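You operate a simulated robot arm through the tools that you are given. There is no shell and no other tool. Be economical: measure what you need, move in short steps, check, and stop when the job is done.

Carry out the task below with a simulated robot arm. There is one attempt and no reset: what you move stays moved.

## Task
Fetch the white jar and stand it on the round teal pad. Then take the rubber mallet on the top of the red bench and put it away on the top of the grey bench. Then close the drawer of the grey control stand. Then take the teal pad and leave it in the blue tray. Then open the left green drawer. Keep to this order. Set down upright: white jar.

It is judged by the outcome, as a careful person would: the job done as asked, and still so three seconds after it is handed in. It fails if anything else is knocked over, pushed out of place, dropped, spilled or broken.

## Robot
A 6-joint arm with a two-finger parallel gripper on a trunk, on a base that drives. Base frame: it is fixed to the floor where the robot stands at the start and does not move with it; the origin is under the middle of the robot, x ahead of it, y to its left, z up; the surface under the hand at the start is at about z = 0.85. Readings come in m, degrees, newtons and seconds.
Its first joint turns from -166.0 to 166.0 degrees. Places, roughly: blue tray (24x16x4 cm) [-5.9, -3, 0.9]; drawer of the grey control stand [-8.9, -0.8, 0.7]; left green drawer [-3, -2.7, 0.7]; round teal pad (7x7x2 cm) [1.2, 0, 0.9]; rubber mallet (10x26x6 cm) [-0.4, 3.9, 0.9]; teal pad (6x8x5 cm) [-9.3, -0.6, 0.9]; top of the grey bench [-1.7, -1.7, 0.8]; white jar [0.75, 0, 1]. Payload 3.43 kg.
The tool frame sits at the grasp point between the pads (the TCP): z along the fingers, y along the line on which they close. The tips reach 0.034 m beyond it. The gripper opens to 0.128 m. The fingers are 0.024 m wide and 0.012 m thick; the gripper's body (0.048 by 0.13 m) begins 0.096 m behind the TCP.
Orientation is that of the tool frame in the base frame, as a unit quaternion [w, x, y, z]. With the fingers straight down and closing along the base's y, the tool's x points along the base's -x, its y along +y and its z along -z.

## Interface
- The arm moves only by the tool play_rows. Its argument "series" is a list of rows, each an object (a shift or turn left out is 0, a gripper value left out holds the last) with "translation": the shift along the tool's x, y, z in units of 400 mm (1.0 is 400 mm), a list of three; "turn": the turn, a rotation vector about the tool's x, y, z in units of 90 degrees (1.0 is 90 degrees), a list of three. In form: [{"translation": [tx, ty, tz], "turn": [wx, wy, wz]}, ...]. A call has 1 to 12 rows; each row is the pose to reach, as a shift and turn from the pose commanded when the call began, along the tool's axes at that moment. "jaw" is the finger opening in m, from 0 to 0.128, set as the call begins (left out, the last holds). A call with a number of a shift or a turn outside -1 to 1 is refused whole. A row lasts 0.2 s, in which the tool goes at most 0.05 m and 8.6 degrees; a call with a longer step from one row to the next is refused whole, and so is a gripper value outside its range. A pose out of reach is approached as far as the arm can. The call stops where the force on the tool passes 40 N (or 10 N more than at its start, if that is more) or the arm is blocked; 0.2 s more then pass. Each finger travels about 0.153 m/s and halts on what it meets, pressing with about 40 N; the grip force reading is that of the motor and also rises with nothing between the fingers. The clock runs only during rows and for 0.2 s after the last one: add rows that repeat a pose to give the fingers time. It gives the time, the measured TCP pose, the force on the tool (base axes), the opening and the grip force at its end, in the units of the frame above (readings bear some noise), with the torque about the TCP (base axes, N m) and any sound that the robot's microphone picked up.
- Cameras (640 x 400 px; columns grow to the right, rows downward): "scene" is now at [0.172, 0.2071, 1.2251]; the picture's right is [-0.14, -0.99, 0.00], its down [-0.31, 0.04, -0.95] and it looks along [0.94, -0.14, -0.31] (base axes); focal length 257 px, centre (320, 200). "wrist" rides on the gripper at [0.076, -0.011, -0.16] in the tool frame; the picture's right is [0.15, 0.99, 0.00], its down [-0.88, 0.13, -0.46] and it looks along [-0.45, 0.07, 0.89] (tool axes); focal length 234 px, centre (320, 200). There is no depth. A picture from a camera that has moved, and an enlarged one, comes with that camera's place and axes in the base frame and with its lens.
- grab_frame(camera): a new picture of that camera. The clock stands still meanwhile.
- base_move(legs): drives the robot by 1 to 6 legs, each [ahead, left, turn to the left] in m, m and degrees, along the robot's own axes; the way and the turn of a leg run together, so that a leg with both is an arc; at most 1.5 m and 180 degrees a leg. The arm and the cameras ride along, it lands a little off, and it stops where it bumps. It gives what a move gives.
- pan_tilt(pan, tilt): turns the head with the scene camera to pan (to the left, within 143 degrees either way) and tilt (down, from -29 to 69), counted from straight ahead of the robot. It gives what a move gives.
- close_up(camera, box): a new picture of the part [left, top, right, bottom] of that camera's present view, enlarged. The clock stands still meanwhile.
- hand_in(): hands the job in; it is judged then, once.

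Go step by step. Nothing tells you exact positions but the pictures and the camera data: compare them with the known pose of the tool, close in by small moves and look again before you grip or let go. The budget is 165 turns and 108 pictures, counting those below and the enlarged ones. Unless the task says otherwise, let go and move clear before handing in, and close with one line.

The tools are called after "Call:" as a command line: name --argument value ..., lists and objects as JSON in quotes. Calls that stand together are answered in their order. play_rows: Moves the arm, as the interface text tells. Its arguments: {"type":"object","properties":{"series":{"type":"array","items":{"type":"object","properties":{"translation":{"type":"array","items":{"type":"number"}},"turn":{"type":"array","items":{"type":"number"}}}}},"jaw":{"type":"number"}},"required":["series"]} The other tools are called the same way: base_move (legs) drives the base; pan_tilt (pan, tilt) turns the head that bears the scene camera; grab_frame (camera) takes a picture; close_up (camera, box) takes an enlarged picture of a part of a camera's view; hand_in () hands the job in.

At the start:

```text
time_s: 0.0
position: [0.7443, 0.1055, 1.1397]
tool_rot: [0.0, 0.0, 1.0, 0.0]
contact_force: [0.3, 0.5, 0.1]
ft_torque: [-0.02, -0.01, 0.0]
width: 0.1278
grip_force: 0.1
robot x, y, heading: [0.0011, -0.0004, 0.0]
head pan, tilt: [-8.3, 18.1]
```

scene: 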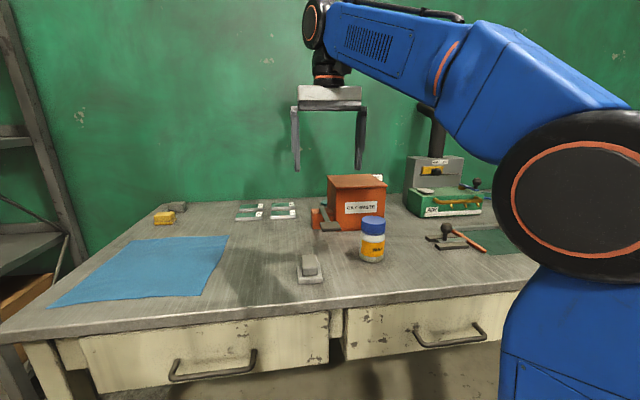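
wrist: 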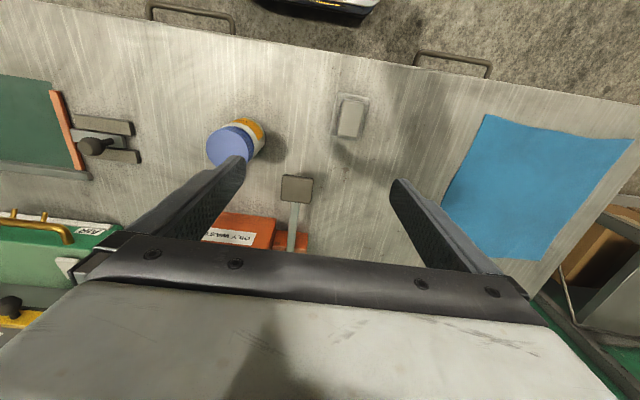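

The jar stands near (0.78, -0.03). The round pad is probably hidden near the orange box, so I'll look closer.

Call:
close_up --camera "scene" --box '[220, 150, 500, 325]'

Call:
close_up --camera "wrist" --box '[60, 60, 400, 272]'

```text
2.29 times, centred on (360, 238) of scene
camera zoom: at [0.172, 0.2071, 1.2251], right [-0.14, -0.99, 0.0], down [-0.31, 0.04, -0.95], along [0.94, -0.14, -0.31], focal length 587 px, centre (229, 114)
```

zoom: 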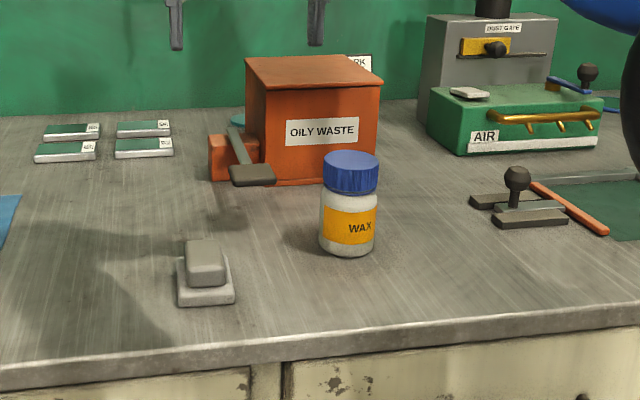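

```text
1.88 times, centred on (230, 166) of wrist
camera zoom: at [0.6678, 0.0929, 1.2991], right [-0.15, 0.99, 0.0], down [0.88, 0.13, 0.46], along [0.45, 0.07, -0.89], focal length 441 px, centre (489, 264)
```

zoom: 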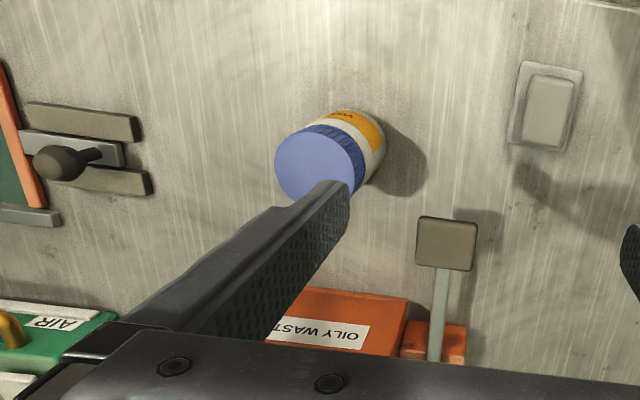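

The pad seems to be just behind the orange box, around (1.25, 0). I need to get closer to reach it, so I'll check how much room the base has before the table.

Call:
pan_tilt --pan 0 --tilt 65

Call:
grab_frame --camera "scene"

```text
time_s: 1.1
position: [0.7442, 0.1042, 1.1393]
tool_rot: [0.0, 0.0, 1.0, 0.0]
contact_force: [0.7, 0.1, -0.6]
ft_torque: [0.01, 0.0, 0.0]
width: 0.128
grip_force: 0.0
robot x, y, heading: [-0.0004, -0.0008, -0.0]
head pan, tilt: [0.0, 65.0]
```

```text
103 pictures are left
camera scene: at [0.1404, 0.2206, 1.1583], right [0.0, -1.0, 0.0], down [-0.91, 0.0, -0.42], along [0.42, 0.0, -0.91], focal length 257 px, centre (320, 200)
```

scene: 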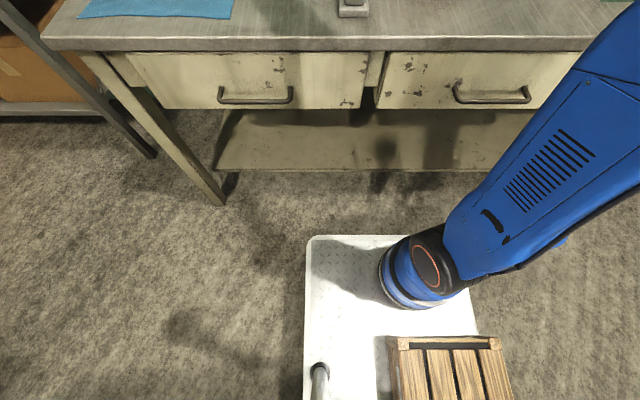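

There is room under the table for the base to advance. I'll drive 0.25 m ahead and look again.

Call:
base_move --legs '[[0.25, 0, 0]]'

Call:
pan_tilt --pan -8 --tilt 18

Call:
grab_frame --camera "scene"

Call:
grab_frame --camera "wrist"

```text
time_s: 3.0
position: [0.9909, 0.1113, 1.1395]
tool_rot: [0.0, -0.004, 1.0, 0.0]
contact_force: [-0.7, 0.3, -0.5]
ft_torque: [0.0, -0.03, -0.01]
width: 0.1278
grip_force: 0.0
robot x, y, heading: [0.2462, 0.0006, 0.7]
head pan, tilt: [0.0, 65.0]
```

```text
time_s: 4.1
position: [0.9911, 0.1107, 1.1402]
tool_rot: [0.0, -0.004, 1.0, 0.0]
contact_force: [-0.6, -0.5, -0.8]
ft_torque: [0.0, 0.0, 0.0]
width: 0.1279
grip_force: 0.2
robot x, y, heading: [0.2505, 0.0018, 0.4]
head pan, tilt: [-8.0, 18.0]
```

```text
102 pictures are left
camera scene: at [0.418, 0.2099, 1.2252], right [-0.13, -0.99, 0.0], down [-0.31, 0.04, -0.95], along [0.94, -0.12, -0.31], focal length 257 px, centre (320, 200)
```

scene: 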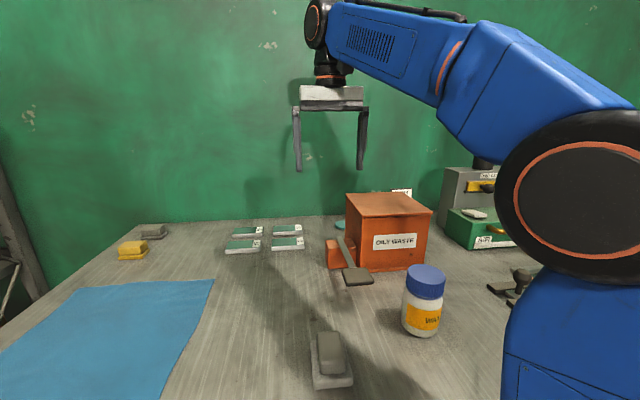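

```text
101 pictures are left
camera wrist: at [0.9146, 0.099, 1.2991], right [-0.15, 0.99, 0.0], down [0.88, 0.14, 0.46], along [0.45, 0.07, -0.89], focal length 234 px, centre (320, 200)
```

wrist: 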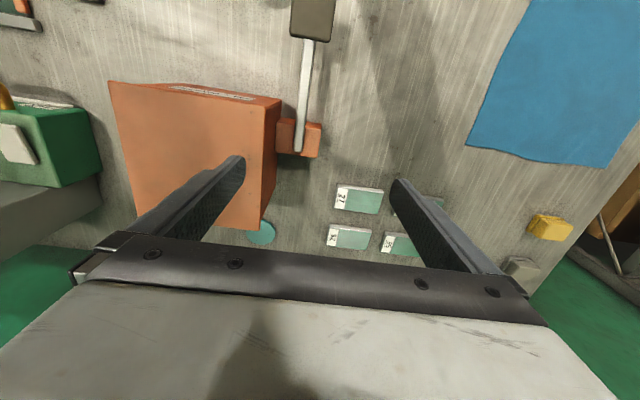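

The pad's left part shows behind the box at roughly (1.22, 0.01). I'll move the wrist forward and up to look at it fully.

Call:
play_rows --series '[{"translation": [0, 0, -0.1]}, {"translation": [-0.1, -0.02, -0.15]}, {"translation": [-0.2, -0.05, -0.15]}, {"translation": [-0.3, -0.08, -0.15]}, {"translation": [-0.35, -0.1, -0.15]}, {"translation": [-0.35, -0.1, -0.15]}]'

Call:
grab_frame --camera "wrist"

```text
time_s: 5.7
position: [1.0802, 0.0775, 1.1506]
tool_rot: [0.007, -0.003, 1.0, 0.001]
contact_force: [0.2, 0.6, -0.4]
ft_torque: [0.0, 0.01, 0.0]
width: 0.128
grip_force: 0.1
out of reach, approached as far as the arm can: row 1, 2, 3, 4, 5, 6
robot x, y, heading: [0.2284, 0.0029, 0.4]
head pan, tilt: [-8.0, 18.0]
stopped in row 6: the arm was blocked; the commanded pose is now the measured one
```

```text
100 pictures are left
camera wrist: at [1.0021, 0.0651, 1.3087], right [-0.15, 0.99, 0.0], down [0.87, 0.14, 0.47], along [0.46, 0.07, -0.88], focal length 234 px, centre (320, 200)
```

wrist: 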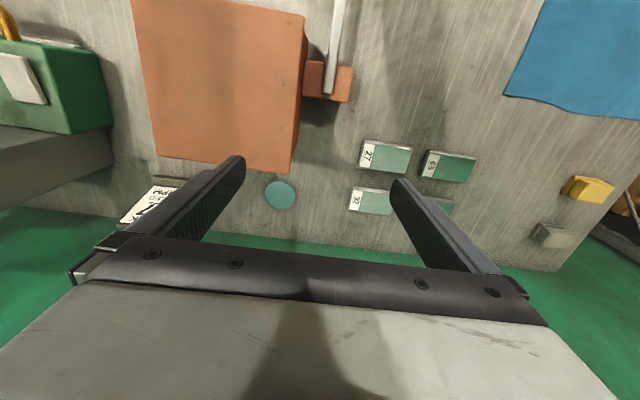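

The pad is at about (1.23, 0.015), and the box's back-left corner is at (1.117, 0.045), top 1.013. Reach is marginal, so I'll check how much further the base can go.

Call:
pan_tilt --pan 0 --tilt 69

Call:
grab_frame --camera "scene"

```text
time_s: 6.9
position: [1.0807, 0.0775, 1.1495]
tool_rot: [0.006, -0.002, 1.0, -0.002]
contact_force: [0.4, 0.7, 0.1]
ft_torque: [0.01, -0.02, 0.0]
width: 0.1278
grip_force: 0.0
robot x, y, heading: [0.2299, 0.002, 0.1]
head pan, tilt: [0.0, 68.8]
```

```text
99 pictures are left
camera scene: at [0.3585, 0.2295, 1.1543], right [0.01, -1.0, 0.0], down [-0.93, -0.01, -0.37], along [0.37, 0.0, -0.93], focal length 257 px, centre (320, 200)
```

scene: 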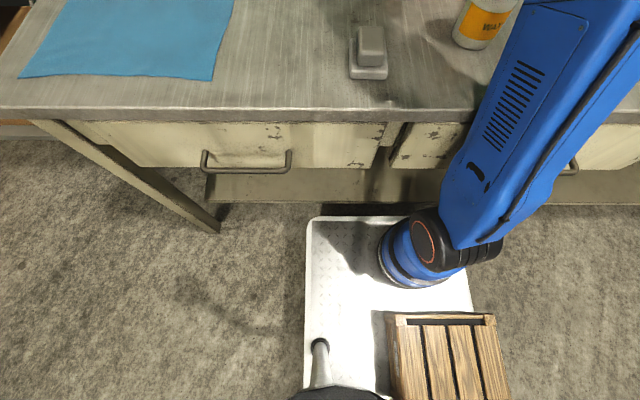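

There are a few centimetres left before the lower shelf. I'll edge forward 0.04 m and bring the tool back over the jar.

Call:
play_rows --series '[{"translation": [0.1, 0, 0]}, {"translation": [0.2, -0.03, 0]}, {"translation": [0.3, -0.08, 0]}, {"translation": [0.4, -0.13, 0]}, {"translation": [0.5, -0.18, 0]}, {"translation": [0.6, -0.23, 0]}, {"translation": [0.7, -0.264, 0]}, {"translation": [0.75, -0.264, 0]}, {"translation": [0.75, -0.264, 0]}]'

Call:
base_move --legs '[[0.05, 0, 0]]'

Call:
pan_tilt --pan -20 --tilt 30

Call:
grab_frame --camera "scene"

Call:
grab_frame --camera "wrist"

```text
time_s: 8.9
position: [0.7897, -0.0353, 1.1447]
tool_rot: [0.003, -0.003, 1.0, 0.001]
contact_force: [0.2, 0.9, -0.5]
ft_torque: [0.01, 0.03, 0.0]
width: 0.1283
grip_force: 0.1
robot x, y, heading: [0.2302, 0.0018, 0.5]
head pan, tilt: [0.0, 68.8]
```

```text
time_s: 9.8
position: [0.8402, -0.0341, 1.145]
tool_rot: [0.003, -0.005, 1.0, 0.001]
contact_force: [-1.0, 0.4, -0.2]
ft_torque: [0.0, 0.02, -0.01]
width: 0.128
grip_force: 0.1
robot x, y, heading: [0.2814, 0.0053, 0.5]
head pan, tilt: [0.0, 68.8]
```

```text
time_s: 10.9
position: [0.8408, -0.0351, 1.1448]
tool_rot: [0.003, -0.004, 1.0, 0.001]
contact_force: [0.2, 0.1, 0.0]
ft_torque: [0.04, -0.03, 0.03]
width: 0.128
grip_force: 0.2
robot x, y, heading: [0.2794, 0.005, 0.3]
head pan, tilt: [-20.0, 30.0]
```

```text
98 pictures are left
camera scene: at [0.4462, 0.1937, 1.2058], right [-0.34, -0.94, 0.0], down [-0.47, 0.17, -0.87], along [0.82, -0.29, -0.5], focal length 257 px, centre (320, 200)
```

scene: 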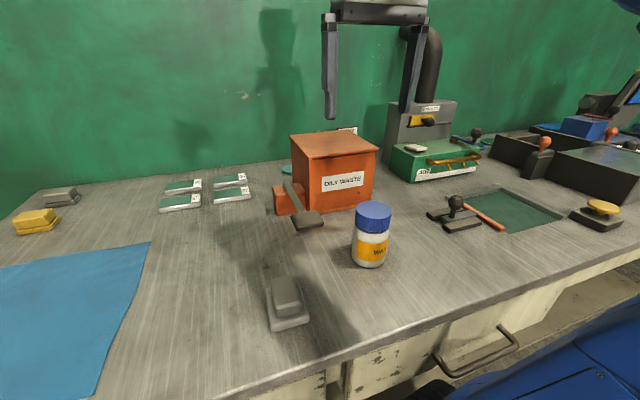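

```text
97 pictures are left
camera wrist: at [0.7633, -0.0464, 1.3033], right [-0.15, 0.99, 0.0], down [0.88, 0.14, 0.46], along [0.46, 0.07, -0.89], focal length 234 px, centre (320, 200)
```

wrist: 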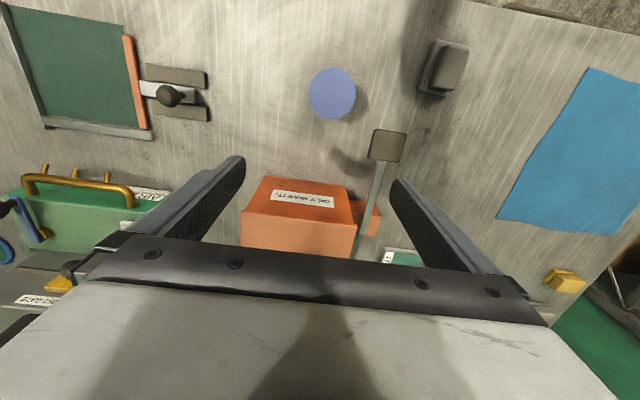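

The jar's lid centre measures (0.778, -0.029). I'll tilt the tool 15° forward for extra reach and descend over the jar.

Call:
play_rows --jaw 0.1 --series '[{"translation": [0.08, 0.01, 0.05], "turn": [0, -0.085, 0]}, {"translation": [0.157, 0.015, 0.1], "turn": [0, -0.167, 0]}, {"translation": [0.157, 0.015, 0.2], "turn": [0, -0.167, 0]}, {"translation": [0.157, 0.015, 0.3], "turn": [0, -0.167, 0]}, {"translation": [0.157, 0.015, 0.3], "turn": [0, -0.167, 0]}]'

Call:
grab_frame --camera "wrist"

Call:
grab_frame --camera "scene"

```text
time_s: 12.1
position: [0.7784, -0.0269, 1.0266]
tool_rot: [0.134, -0.003, 0.991, 0.001]
contact_force: [-0.2, 0.3, 0.3]
ft_torque: [0.0, 0.03, 0.01]
width: 0.1001
grip_force: 0.0
robot x, y, heading: [0.2827, 0.0038, 0.2]
head pan, tilt: [-20.0, 30.0]
```

```text
96 pictures are left
camera wrist: at [0.6622, -0.0396, 1.1584], right [-0.15, 0.99, -0.04], down [0.73, 0.13, 0.67], along [0.67, 0.07, -0.74], focal length 234 px, centre (320, 200)
```

wrist: 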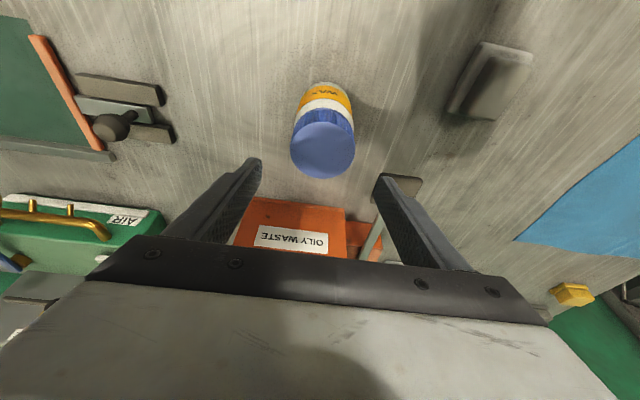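

```text
95 pictures are left
camera scene: at [0.4463, 0.1936, 1.2059], right [-0.34, -0.94, 0.0], down [-0.47, 0.17, -0.87], along [0.82, -0.29, -0.5], focal length 257 px, centre (320, 200)
```

scene: 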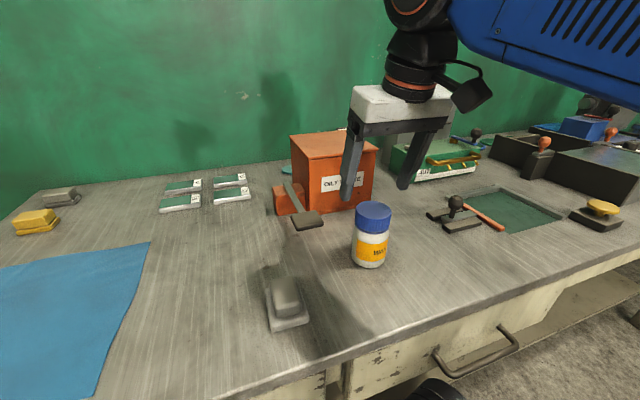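

Aligned. I'll descend vertically to z about 0.91 and close on the jar.

Call:
play_rows --series '[{"translation": [0.026, 0, 0.094]}, {"translation": [0.052, 0, 0.188]}, {"translation": [0.078, 0, 0.282]}, {"translation": [0.078, 0, 0.282]}]'

Call:
grab_frame --camera "scene"

```text
time_s: 13.1
position: [0.7793, -0.0281, 0.9078]
tool_rot: [0.134, -0.003, 0.991, 0.001]
contact_force: [0.9, 0.2, 0.1]
ft_torque: [-0.01, -0.02, -0.01]
width: 0.0998
grip_force: 0.1
robot x, y, heading: [0.2826, 0.0021, 0.6]
head pan, tilt: [-20.0, 30.0]
```

```text
94 pictures are left
camera scene: at [0.4462, 0.1936, 1.2059], right [-0.34, -0.94, 0.0], down [-0.47, 0.17, -0.87], along [0.82, -0.29, -0.5], focal length 257 px, centre (320, 200)
```

scene: 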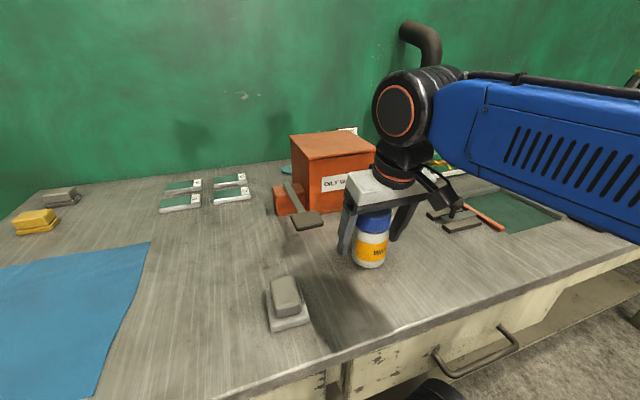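

Call:
play_rows --jaw 0.05 --series '[{"translation": [0, 0, 0]}, {"translation": [0, 0, 0]}, {"translation": [0, 0, 0]}]'

```text
time_s: 13.9
position: [0.7787, -0.0278, 0.9069]
tool_rot: [0.134, -0.003, 0.991, 0.001]
contact_force: [0.5, 0.8, 0.7]
ft_torque: [0.02, -0.02, 0.01]
width: 0.0647
grip_force: 40.1
robot x, y, heading: [0.2883, 0.0042, 0.4]
head pan, tilt: [-20.0, 30.0]
```

The jar is gripped (65 mm). I'll lift it 0.10 m and shift left to go around the box.

Call:
play_rows --series '[{"translation": [-0.022, 0, -0.08]}, {"translation": [-0.044, 0, -0.16]}, {"translation": [-0.0665, 0, -0.241]}, {"translation": [-0.0665, 0.1, -0.241]}, {"translation": [-0.0665, 0.2, -0.241]}, {"translation": [-0.0665, 0.3, -0.241]}, {"translation": [-0.0665, 0.4, -0.241]}, {"translation": [-0.0665, 0.44, -0.241]}, {"translation": [-0.0665, 0.44, -0.241]}]'

Call:
grab_frame --camera "scene"

```text
time_s: 15.9
position: [0.7768, 0.1468, 1.0077]
tool_rot: [0.134, -0.003, 0.991, 0.001]
contact_force: [0.0, -0.7, -3.9]
ft_torque: [0.0, 0.01, 0.0]
width: 0.0649
grip_force: 40.1
robot x, y, heading: [0.2834, 0.0007, 0.1]
head pan, tilt: [-20.0, 30.0]
```

```text
93 pictures are left
camera scene: at [0.4452, 0.1927, 1.2061], right [-0.34, -0.94, 0.0], down [-0.47, 0.17, -0.87], along [0.82, -0.29, -0.5], focal length 257 px, centre (320, 200)
```

scene: 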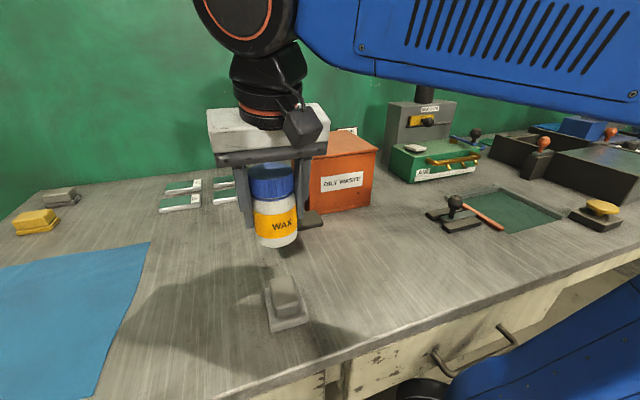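

Call:
play_rows --series '[{"translation": [-0.1054, 0, 0.0291]}, {"translation": [-0.2109, 0, 0.0582]}, {"translation": [-0.3163, 0, 0.0873]}, {"translation": [-0.4218, 0, 0.1164]}, {"translation": [-0.5272, 0, 0.1454]}, {"translation": [-0.6326, 0, 0.1745]}, {"translation": [-0.7381, 0, 0.2036]}, {"translation": [-0.8435, 0, 0.2327]}, {"translation": [-0.8435, 0, 0.2327]}]'

Call:
grab_frame --camera "wrist"

Call:
grab_frame --camera "scene"

```text
time_s: 18.1
position: [1.0937, 0.1349, 1.015]
tool_rot: [0.139, 0.003, 0.99, 0.0]
contact_force: [-0.4, 0.2, -3.2]
ft_torque: [-0.01, -0.03, -0.02]
width: 0.0651
grip_force: 40.0
robot x, y, heading: [0.25, -0.0005, -0.6]
head pan, tilt: [-20.0, 30.0]
stopped in row 9: the arm was blocked; the commanded pose is now the measured one
```

```text
92 pictures are left
camera wrist: at [0.9742, 0.1233, 1.1479], right [-0.13, 0.99, -0.04], down [0.72, 0.12, 0.68], along [0.68, 0.06, -0.73], focal length 234 px, centre (320, 200)
```

wrist: 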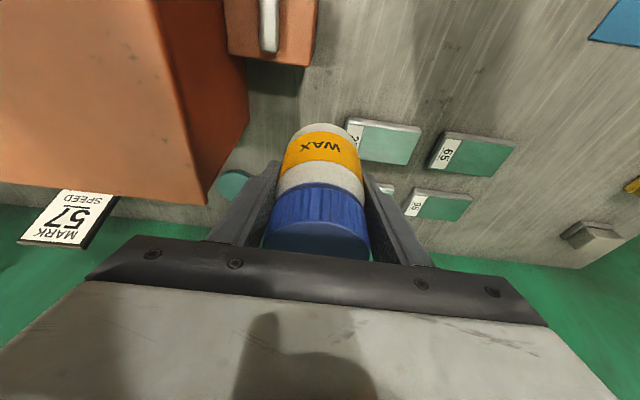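

```text
91 pictures are left
camera scene: at [0.4114, 0.1886, 1.2065], right [-0.35, -0.94, 0.0], down [-0.46, 0.17, -0.87], along [0.81, -0.3, -0.5], focal length 257 px, centre (320, 200)
```

scene: 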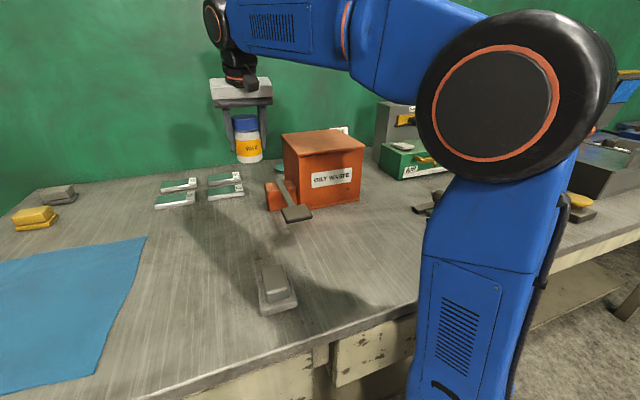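

The base was pushed back about 3 cm while the arm extended, so something on the arm is touching the table front. I'll look down to find the contact.

Call:
pan_tilt --pan -45 --tilt 55

Call:
grab_frame --camera "scene"

```text
time_s: 19.0
position: [1.0917, 0.1352, 1.0164]
tool_rot: [0.14, 0.002, 0.99, 0.001]
contact_force: [-0.3, -0.2, -4.0]
ft_torque: [0.01, 0.0, -0.03]
width: 0.0649
grip_force: 40.3
robot x, y, heading: [0.2514, -0.0005, -0.3]
head pan, tilt: [-45.0, 55.0]
```

```text
90 pictures are left
camera scene: at [0.3767, 0.1691, 1.1705], right [-0.71, -0.7, 0.0], down [-0.57, 0.58, -0.58], along [0.41, -0.41, -0.82], focal length 257 px, centre (320, 200)
```

scene: 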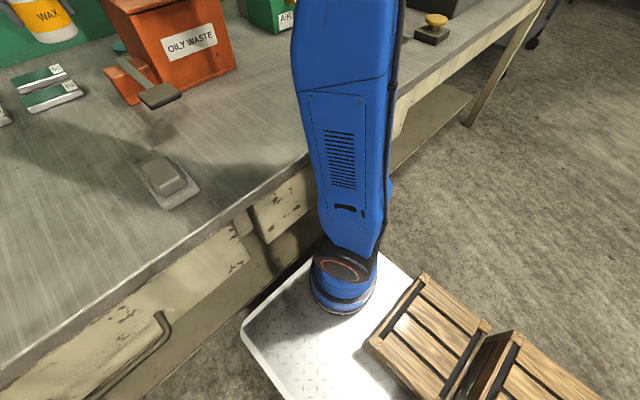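

The upper arm is pressing on the table edge, so the robot is too close. I'll set the jar down in free space at about (0.92, 0.20), back off, and regrip with a larger tilt and a yaw that clears the box from its left side.

Call:
play_rows --series '[{"translation": [0.104, 0.04, -0.03]}, {"translation": [0.208, 0.08, -0.06]}, {"translation": [0.312, 0.12, -0.09]}, {"translation": [0.4156, 0.1625, -0.1194]}, {"translation": [0.4156, 0.1625, -0.1194]}]'

Call:
pan_tilt --pan -5 --tilt 35

Call:
grab_frame --camera "scene"

```text
time_s: 20.2
position: [0.9299, 0.1961, 1.0111]
tool_rot: [0.136, 0.003, 0.991, 0.002]
contact_force: [-0.2, -0.4, -3.7]
ft_torque: [0.0, 0.03, -0.02]
width: 0.0649
grip_force: 40.0
robot x, y, heading: [0.2585, -0.0022, -0.6]
head pan, tilt: [-45.0, 55.0]
```

```text
time_s: 21.2
position: [0.9296, 0.1982, 1.0102]
tool_rot: [0.136, 0.004, 0.991, 0.001]
contact_force: [0.8, -0.5, -4.2]
ft_torque: [-0.01, 0.0, 0.0]
width: 0.065
grip_force: 40.1
robot x, y, heading: [0.2566, -0.0045, -0.4]
head pan, tilt: [-5.0, 35.0]
```

```text
89 pictures are left
camera scene: at [0.4249, 0.2094, 1.1981], right [-0.1, -1.0, 0.0], down [-0.57, 0.06, -0.82], along [0.81, -0.08, -0.57], focal length 257 px, centre (320, 200)
```

scene: 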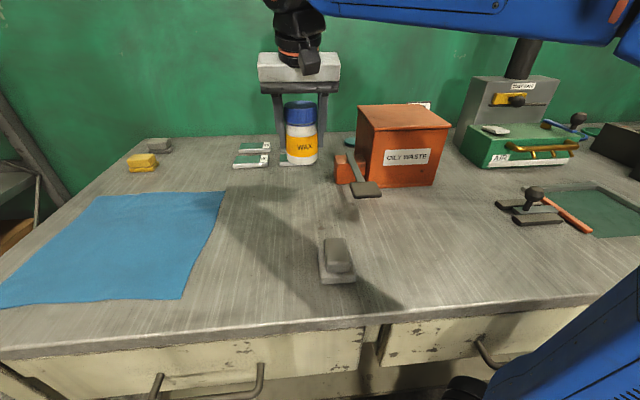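

Call:
play_rows --series '[{"translation": [0.023, 0, 0.082]}, {"translation": [0.046, 0, 0.164]}, {"translation": [0.062, 0, 0.222]}, {"translation": [0.0685, 0, 0.244]}, {"translation": [0.0685, 0, 0.244]}]'

Call:
grab_frame --camera "scene"

```text
time_s: 22.4
position: [0.9285, 0.197, 0.9111]
tool_rot: [0.135, 0.002, 0.991, 0.001]
contact_force: [-0.2, 0.6, -3.9]
ft_torque: [0.01, 0.01, 0.0]
width: 0.0645
grip_force: 40.1
robot x, y, heading: [0.2617, -0.0023, -0.4]
head pan, tilt: [-5.0, 35.0]
```

```text
88 pictures are left
camera scene: at [0.425, 0.2095, 1.1981], right [-0.1, -1.0, 0.0], down [-0.57, 0.05, -0.82], along [0.82, -0.08, -0.57], focal length 257 px, centre (320, 200)
```

scene: 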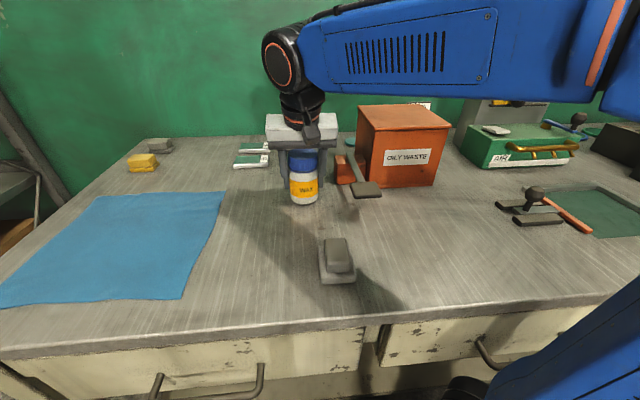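

Call:
play_rows --series '[{"translation": [0.0018, 0, 0.0065]}, {"translation": [0.0035, 0, 0.0125]}, {"translation": [0.0035, 0, 0.0125]}]'

```text
time_s: 23.2
position: [0.9285, 0.199, 0.9086]
tool_rot: [0.137, 0.003, 0.991, 0.001]
contact_force: [2.1, 0.9, 5.2]
ft_torque: [-0.1, 0.04, -0.01]
width: 0.0651
grip_force: 39.5
robot x, y, heading: [0.2534, -0.0007, -0.4]
head pan, tilt: [-5.0, 35.0]
```

The jar touches the table. I'll release it and rise.

Call:
play_rows --jaw 0.1 --series '[{"translation": [0, 0, 0]}, {"translation": [0, 0, 0]}, {"translation": [-0.022, 0, -0.08]}, {"translation": [-0.044, 0, -0.16]}, {"translation": [-0.066, 0, -0.24]}, {"translation": [-0.088, 0, -0.32]}, {"translation": [-0.088, 0, -0.32]}]'

Call:
base_move --legs '[[-0.12, 0.08, 0.4]]'

Call:
grab_frame --camera "scene"

```text
time_s: 24.8
position: [0.9291, 0.1989, 1.0403]
tool_rot: [0.136, 0.004, 0.991, 0.0]
contact_force: [-0.2, 0.1, -0.2]
ft_torque: [-0.02, 0.0, 0.0]
width: 0.0999
grip_force: 0.2
robot x, y, heading: [0.2571, -0.0038, -0.4]
head pan, tilt: [-5.0, 35.0]
```

```text
time_s: 26.2
position: [0.8078, 0.2842, 1.0411]
tool_rot: [0.136, -0.001, 0.991, 0.002]
contact_force: [0.1, -0.5, -0.5]
ft_torque: [0.03, -0.01, -0.01]
width: 0.1
grip_force: 0.2
robot x, y, heading: [0.136, 0.0771, 0.0]
head pan, tilt: [-5.0, 35.0]
```

```text
87 pictures are left
camera scene: at [0.3047, 0.2908, 1.1981], right [-0.09, -1.0, 0.0], down [-0.57, 0.05, -0.82], along [0.82, -0.07, -0.57], focal length 257 px, centre (320, 200)
```

scene: 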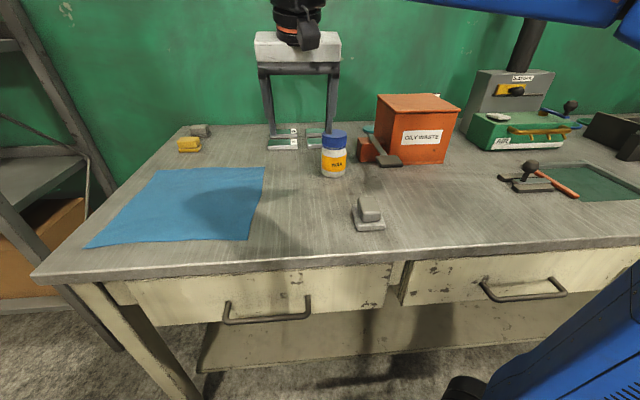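

The robot is now at (0.136, 0.077) and the jar stands at (0.9285, 0.1985). Next I reorient to 33° tilt and -30° yaw at a pre-grasp point.

Call:
play_rows --series '[{"translation": [-0.027, -0.0265, 0.022], "turn": [0.0276, -0.0377, 0.061]}, {"translation": [-0.054, -0.053, 0.044], "turn": [0.0552, -0.0754, 0.122]}, {"translation": [-0.081, -0.0795, 0.066], "turn": [0.0827, -0.113, 0.183]}, {"translation": [-0.108, -0.106, 0.088], "turn": [0.1103, -0.1507, 0.2439]}, {"translation": [-0.135, -0.1325, 0.111], "turn": [0.1379, -0.1884, 0.3049]}, {"translation": [-0.135, -0.1325, 0.111], "turn": [0.1379, -0.1884, 0.3049]}]'

Call:
grab_frame --camera "scene"

Call:
grab_frame --camera "wrist"

```text
time_s: 27.6
position: [0.8721, 0.2317, 1.0109]
tool_rot: [0.274, 0.248, 0.926, -0.072]
contact_force: [0.0, -0.4, 0.1]
ft_torque: [0.0, 0.02, 0.04]
width: 0.1001
grip_force: 0.1
robot x, y, heading: [0.134, 0.0779, -0.0]
head pan, tilt: [-5.0, 35.0]
```

```text
86 pictures are left
camera scene: at [0.3047, 0.2908, 1.1981], right [-0.09, -1.0, 0.0], down [-0.57, 0.05, -0.82], along [0.82, -0.07, -0.57], focal length 257 px, centre (320, 200)
```

scene: 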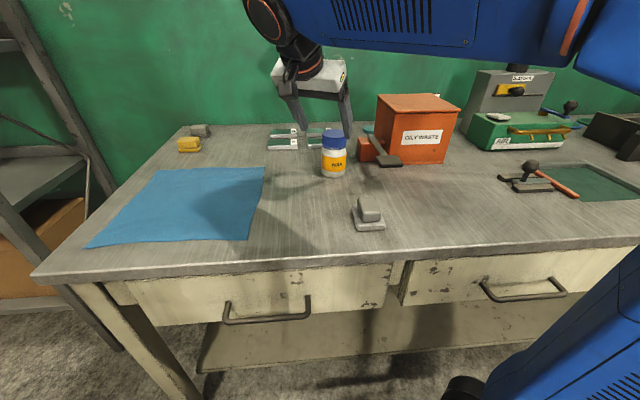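

```text
85 pictures are left
camera wrist: at [0.7346, 0.2975, 1.1031], right [0.39, 0.92, -0.08], down [0.49, -0.13, 0.86], along [0.78, -0.37, -0.5], focal length 234 px, centre (320, 200)
```

wrist: 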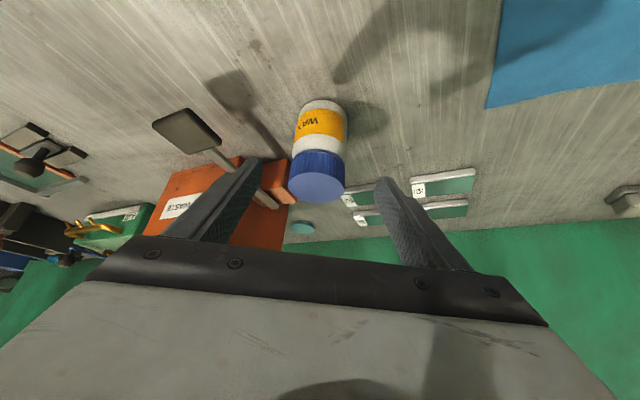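

Aligned with the jar. I'll advance along the tool axis and grip.

Call:
play_rows --series '[{"translation": [0, 0, 0.1]}, {"translation": [0, 0, 0.2]}, {"translation": [0, 0, 0.3]}, {"translation": [0, 0, 0.3]}]'

Call:
play_rows --jaw 0.05 --series '[{"translation": [0, 0, 0]}, {"translation": [0, 0, 0]}, {"translation": [0, 0, 0]}]'

Call:
grab_frame --camera "scene"

```text
time_s: 28.6
position: [0.9287, 0.1973, 0.912]
tool_rot: [0.274, 0.249, 0.926, -0.073]
contact_force: [0.0, 0.5, -0.1]
ft_torque: [0.0, 0.02, 0.02]
width: 0.1001
grip_force: 0.1
robot x, y, heading: [0.1402, 0.0762, 0.1]
head pan, tilt: [-5.0, 35.0]
```

```text
time_s: 29.4
position: [0.9288, 0.1972, 0.9114]
tool_rot: [0.274, 0.247, 0.927, -0.072]
contact_force: [0.7, -0.1, -0.1]
ft_torque: [-0.16, -0.03, -0.02]
width: 0.0645
grip_force: 40.0
robot x, y, heading: [0.1408, 0.0763, -0.2]
head pan, tilt: [-5.0, 35.0]
```

```text
84 pictures are left
camera scene: at [0.3048, 0.2908, 1.1981], right [-0.09, -1.0, 0.0], down [-0.57, 0.05, -0.82], along [0.82, -0.07, -0.57], focal length 257 px, centre (320, 200)
```

scene: 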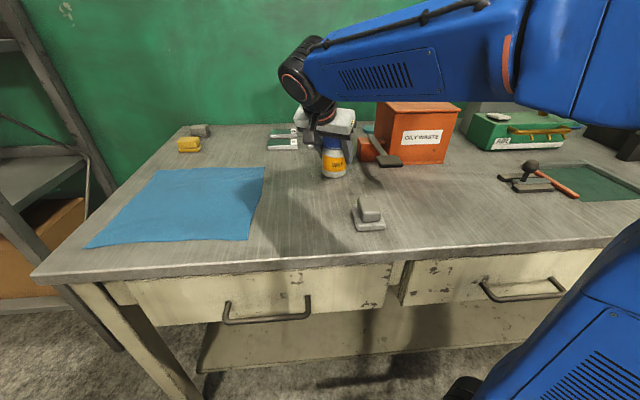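

Call:
play_rows --series '[{"translation": [-0.0375, 0, -0.0577]}, {"translation": [-0.075, 0, -0.1153]}, {"translation": [-0.161, 0.038, -0.06]}, {"translation": [-0.246, 0.077, -0.004]}, {"translation": [-0.332, 0.115, 0.052]}, {"translation": [-0.417, 0.153, 0.107]}, {"translation": [-0.503, 0.191, 0.163]}, {"translation": [-0.503, 0.191, 0.163]}]'

Call:
grab_frame --camera "scene"

Call:
grab_frame --camera "wrist"

```text
time_s: 31.2
position: [1.1462, 0.1615, 0.963]
tool_rot: [0.273, 0.248, 0.927, -0.072]
contact_force: [0.2, -0.4, -2.9]
ft_torque: [0.0, -0.04, 0.02]
width: 0.0648
grip_force: 40.2
robot x, y, heading: [0.1313, 0.079, 0.1]
head pan, tilt: [-5.0, 35.0]
```

```text
83 pictures are left
camera scene: at [0.3048, 0.2908, 1.1981], right [-0.09, -1.0, 0.0], down [-0.57, 0.05, -0.82], along [0.82, -0.07, -0.57], focal length 257 px, centre (320, 200)
```

scene: 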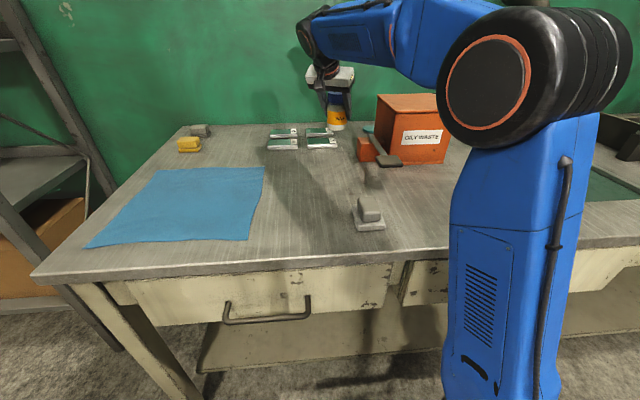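

```text
82 pictures are left
camera wrist: at [1.0097, 0.2258, 1.0552], right [0.39, 0.92, -0.08], down [0.49, -0.13, 0.86], along [0.78, -0.37, -0.5], focal length 234 px, centre (320, 200)
```

wrist: 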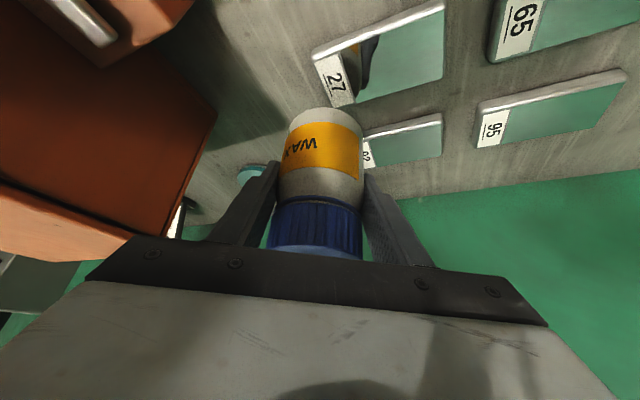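

Call:
play_rows --series '[{"translation": [-0.092, 0.02, 0.06]}, {"translation": [-0.184, 0.04, 0.1195]}, {"translation": [-0.184, 0.04, 0.1195]}]'

Call:
grab_frame --camera "wrist"

```text
time_s: 32.0
position: [1.2294, 0.1325, 0.964]
tool_rot: [0.275, 0.247, 0.927, -0.072]
contact_force: [-0.3, 0.0, -3.3]
ft_torque: [-0.03, -0.01, 0.04]
width: 0.0648
grip_force: 39.9
robot x, y, heading: [0.1394, 0.0772, -0.2]
head pan, tilt: [-5.0, 35.0]
```

```text
81 pictures are left
camera wrist: at [1.0931, 0.1967, 1.0566], right [0.39, 0.92, -0.08], down [0.49, -0.13, 0.86], along [0.78, -0.37, -0.5], focal length 234 px, centre (320, 200)
```

wrist: 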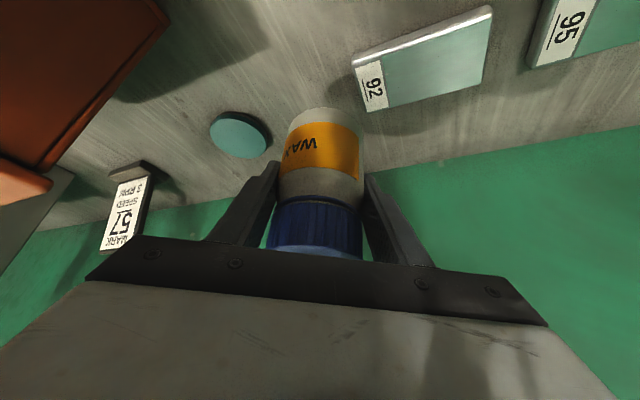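

Reached over the cards without pushing. The pad centre is now measured at about (1.2245, 0.027), so I'll slide sideways over it.

Call:
play_rows --series '[{"translation": [-0.034, -0.078, 0.022]}, {"translation": [-0.068, -0.156, 0.044]}, {"translation": [-0.101, -0.2335, 0.0656]}, {"translation": [-0.101, -0.2335, 0.0656]}]'

Call:
grab_frame --camera "wrist"

Call:
close_up --camera "scene" --box '[280, 60, 460, 172]'

```text
time_s: 33.0
position: [1.2239, 0.0268, 0.9626]
tool_rot: [0.273, 0.248, 0.927, -0.073]
contact_force: [-0.3, 0.3, -2.9]
ft_torque: [-0.01, -0.01, 0.03]
width: 0.0645
grip_force: 40.1
robot x, y, heading: [0.1373, 0.0782, -0.3]
head pan, tilt: [-5.0, 35.0]
```

```text
80 pictures are left
camera wrist: at [1.0876, 0.0916, 1.056], right [0.39, 0.92, -0.08], down [0.49, -0.13, 0.86], along [0.78, -0.37, -0.5], focal length 234 px, centre (320, 200)
```

wrist: 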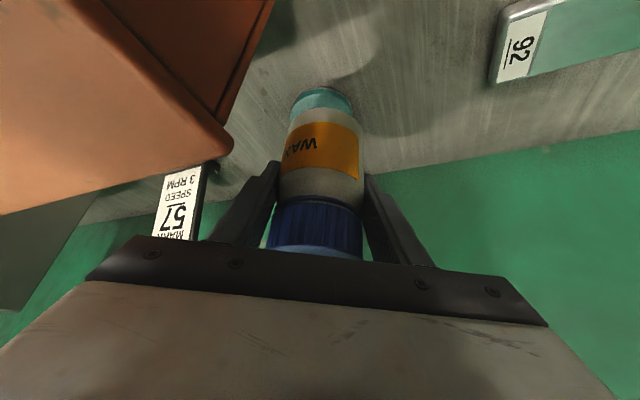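

```text
3.56 times, centred on (370, 116) of scene
camera zoom: at [0.3049, 0.2908, 1.1981], right [-0.09, -1.0, 0.0], down [-0.57, 0.05, -0.82], along [0.82, -0.07, -0.57], focal length 914 px, centre (142, 499)
```

zoom: 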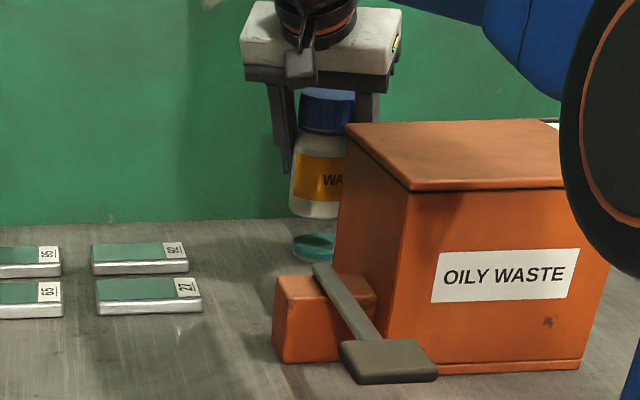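

I'll check the pad's alignment under the jar with a close-up.

Call:
close_up --camera "wrist" --box '[260, 70, 388, 150]'

```text
5.00 times, centred on (324, 110) of wrist
camera zoom: at [1.0876, 0.0916, 1.056], right [0.39, 0.92, -0.08], down [0.49, -0.13, 0.86], along [0.78, -0.37, -0.5], focal length 1171 px, centre (300, 650)
```

zoom: 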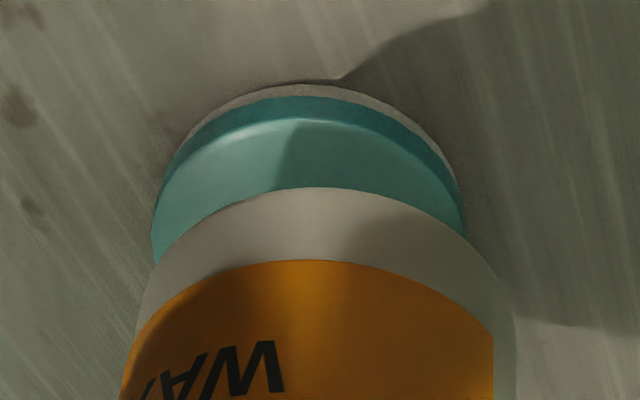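

The pad centre is about 9 mm ahead and 10 mm to the right of the jar. I'll correct and lower most of the way.

Call:
play_rows --series '[{"translation": [-0.027, -0.0105, 0.0173]}, {"translation": [0.009, -0.0105, 0.0729]}, {"translation": [0.009, -0.0105, 0.0729]}]'

Call:
close_up --camera "wrist" --box '[260, 70, 388, 150]'

Call:
close_up --camera "scene" --box '[320, 60, 416, 120]'

```text
time_s: 33.8
position: [1.2326, 0.0181, 0.9395]
tool_rot: [0.274, 0.247, 0.927, -0.072]
contact_force: [-0.7, 0.8, -4.2]
ft_torque: [-0.01, 0.02, 0.0]
width: 0.0647
grip_force: 40.2
robot x, y, heading: [0.138, 0.0763, -0.1]
head pan, tilt: [-5.0, 35.0]
```

```text
5.00 times, centred on (324, 110) of wrist
camera zoom: at [1.0961, 0.0826, 1.031], right [0.39, 0.92, -0.08], down [0.49, -0.13, 0.86], along [0.78, -0.37, -0.5], focal length 1171 px, centre (300, 650)
```

zoom: 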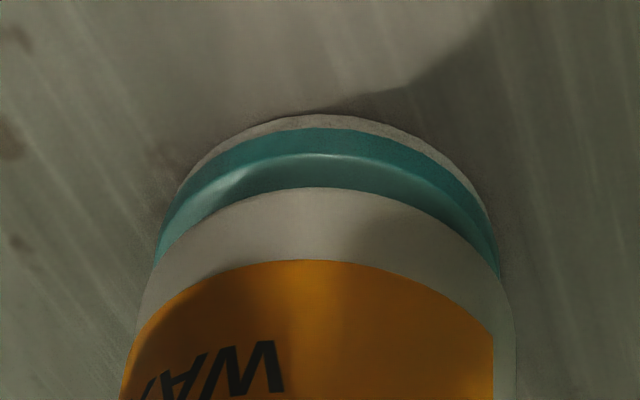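

```text
6.67 times, centred on (368, 90) of scene
camera zoom: at [0.3049, 0.2908, 1.1981], right [-0.09, -1.0, 0.0], down [-0.57, 0.05, -0.82], along [0.82, -0.07, -0.57], focal length 1713 px, centre (0, 933)
```

zoom: 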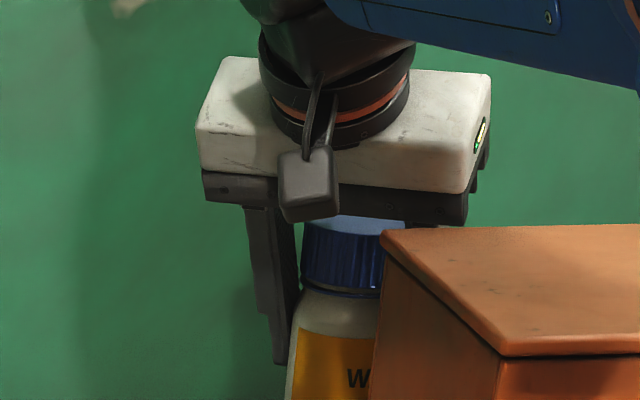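

Well centred now. Lowering to contact in small steps.

Call:
play_rows --series '[{"translation": [0.0058, 0, 0.009]}, {"translation": [0.0116, 0, 0.0178]}, {"translation": [0.0116, 0, 0.0178]}]'

```text
time_s: 34.6
position: [1.233, 0.0179, 0.9304]
tool_rot: [0.274, 0.247, 0.927, -0.072]
contact_force: [-0.1, 0.2, -4.2]
ft_torque: [0.03, 0.0, -0.04]
width: 0.0647
grip_force: 40.0
robot x, y, heading: [0.1358, 0.0779, -0.0]
head pan, tilt: [-5.0, 35.0]
```

Call:
play_rows --series '[{"translation": [0.0034, 0, 0.0053]}, {"translation": [0.0034, 0, 0.0053]}]'

Call:
play_rows --series '[{"translation": [0.0034, 0, 0.0053]}, {"translation": [0.0034, 0, 0.0053]}]'

```text
time_s: 35.2
position: [1.2332, 0.0178, 0.9264]
tool_rot: [0.274, 0.247, 0.927, -0.072]
contact_force: [1.3, 0.1, -2.1]
ft_torque: [-0.01, 0.25, 0.08]
width: 0.0648
grip_force: 39.9
robot x, y, heading: [0.1387, 0.0752, -0.2]
head pan, tilt: [-5.0, 35.0]
```

```text
time_s: 35.8
position: [1.2331, 0.0189, 0.9269]
tool_rot: [0.277, 0.247, 0.926, -0.072]
contact_force: [7.0, -0.6, 5.3]
ft_torque: [-0.12, 1.45, 0.18]
width: 0.0646
grip_force: 40.2
robot x, y, heading: [0.1366, 0.0772, -0.2]
head pan, tilt: [-5.0, 35.0]
stopped in row 2: the force on the tool passed its limit at 42 N (the readings are from after the stop); the commanded pose is now the measured one
```

Contact with the pad. I'll relieve the pressure slightly, release, and look.

Call:
play_rows --series '[{"translation": [-0.0015, 0, -0.0023]}, {"translation": [-0.0015, 0, -0.0023]}]'

Call:
play_rows --jaw 0.095 --series '[{"translation": [0, 0, 0]}, {"translation": [0, 0, 0]}, {"translation": [0, 0, 0]}]'

Call:
grab_frame --camera "wrist"

```text
time_s: 36.4
position: [1.2332, 0.0188, 0.9274]
tool_rot: [0.276, 0.247, 0.926, -0.072]
contact_force: [0.0, -0.6, -2.8]
ft_torque: [0.03, 0.01, 0.0]
width: 0.0646
grip_force: 39.9
robot x, y, heading: [0.1364, 0.0804, 0.4]
head pan, tilt: [-5.0, 35.0]
```

```text
time_s: 37.2
position: [1.2334, 0.0185, 0.9277]
tool_rot: [0.276, 0.247, 0.926, -0.072]
contact_force: [-0.4, -0.4, 0.2]
ft_torque: [0.03, -0.02, 0.01]
width: 0.095
grip_force: 0.1
robot x, y, heading: [0.1366, 0.0843, 0.2]
head pan, tilt: [-5.0, 35.0]
```

```text
75 pictures are left
camera wrist: at [1.0962, 0.0834, 1.0196], right [0.39, 0.92, -0.08], down [0.49, -0.13, 0.86], along [0.78, -0.37, -0.5], focal length 234 px, centre (320, 200)
```

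wrist: 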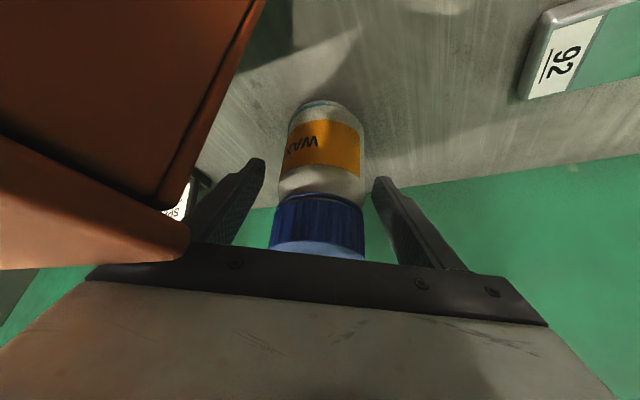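

The jar stands on the pad. I'll retreat along the tool axis.

Call:
play_rows --series '[{"translation": [-0.01, 0, -0.04]}, {"translation": [-0.02, 0.02, -0.12]}, {"translation": [-0.02, 0.04, -0.22]}, {"translation": [-0.02, 0.06, -0.32]}, {"translation": [-0.02, 0.06, -0.32]}]'

Call:
grab_frame --camera "wrist"

Call:
close_up --camera "scene" --box '[260, 40, 500, 190]'

```text
time_s: 38.4
position: [1.1908, 0.0731, 1.0403]
tool_rot: [0.275, 0.246, 0.927, -0.072]
contact_force: [0.0, -0.9, -0.1]
ft_torque: [-0.01, 0.0, 0.0]
width: 0.0952
grip_force: 0.0
robot x, y, heading: [0.1341, 0.0775, 0.1]
head pan, tilt: [-5.0, 35.0]
```

```text
74 pictures are left
camera wrist: at [1.0537, 0.1368, 1.1326], right [0.39, 0.92, -0.08], down [0.49, -0.13, 0.86], along [0.78, -0.37, -0.5], focal length 234 px, centre (320, 200)
```

wrist: 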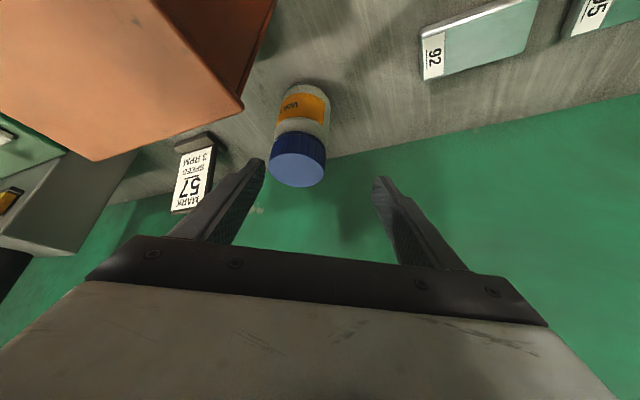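

```text
2.67 times, centred on (380, 115) of scene
camera zoom: at [0.3052, 0.2908, 1.1981], right [-0.09, -1.0, 0.0], down [-0.57, 0.05, -0.82], along [0.82, -0.07, -0.57], focal length 685 px, centre (160, 427)
```

zoom: 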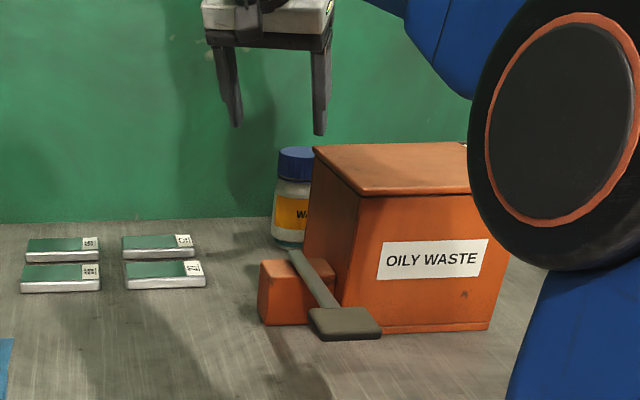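

Jar placed. Now I'll retract the arm: up and left first, then back, undoing the yaw.

Call:
play_rows --series '[{"translation": [-0.05, 0.03, -0.08]}, {"translation": [-0.019, 0.13, -0.167]}, {"translation": [0.083, 0.066, -0.23]}, {"translation": [0.18, 0.002, -0.285]}, {"translation": [0.27, -0.05, -0.34], "turn": [-0.02, 0.03, -0.05]}, {"translation": [0.36, -0.1, -0.4], "turn": [-0.045, 0.06, -0.1]}, {"translation": [0.45, -0.155, -0.455], "turn": [-0.07, 0.095, -0.15]}, {"translation": [0.54, -0.21, -0.51], "turn": [-0.09, 0.125, -0.2]}, {"translation": [0.63, -0.27, -0.565], "turn": [-0.115, 0.157, -0.25]}, {"translation": [0.72, -0.325, -0.62], "turn": [-0.1379, 0.1884, -0.3049]}, {"translation": [0.812, -0.383, -0.677], "turn": [-0.1379, 0.1884, -0.3049]}, {"translation": [0.812, -0.383, -0.677], "turn": [-0.1379, 0.1884, -0.3049]}]'

Call:
pan_tilt --pan 90 --tilt 15

Call:
grab_frame --camera "scene"

```text
refused: row 2 steps farther than a row can; nothing moved
```

```text
time_s: 40.1
position: [1.1912, 0.072, 1.0409]
tool_rot: [0.275, 0.247, 0.926, -0.072]
contact_force: [0.5, 0.7, 0.0]
ft_torque: [0.0, 0.02, -0.03]
width: 0.0947
grip_force: 0.1
robot x, y, heading: [0.1407, 0.0773, -0.1]
head pan, tilt: [90.0, 15.0]
```

```text
72 pictures are left
camera scene: at [0.2174, 0.3919, 1.2301], right [1.0, 0.0, 0.0], down [0.0, -0.26, -0.97], along [0.0, 0.97, -0.26], focal length 257 px, centre (320, 200)
```

scene: 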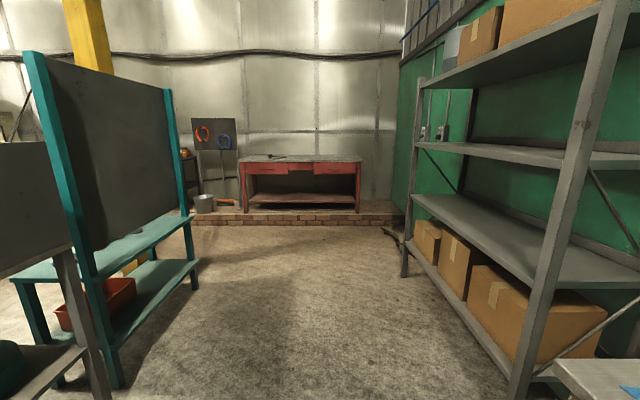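

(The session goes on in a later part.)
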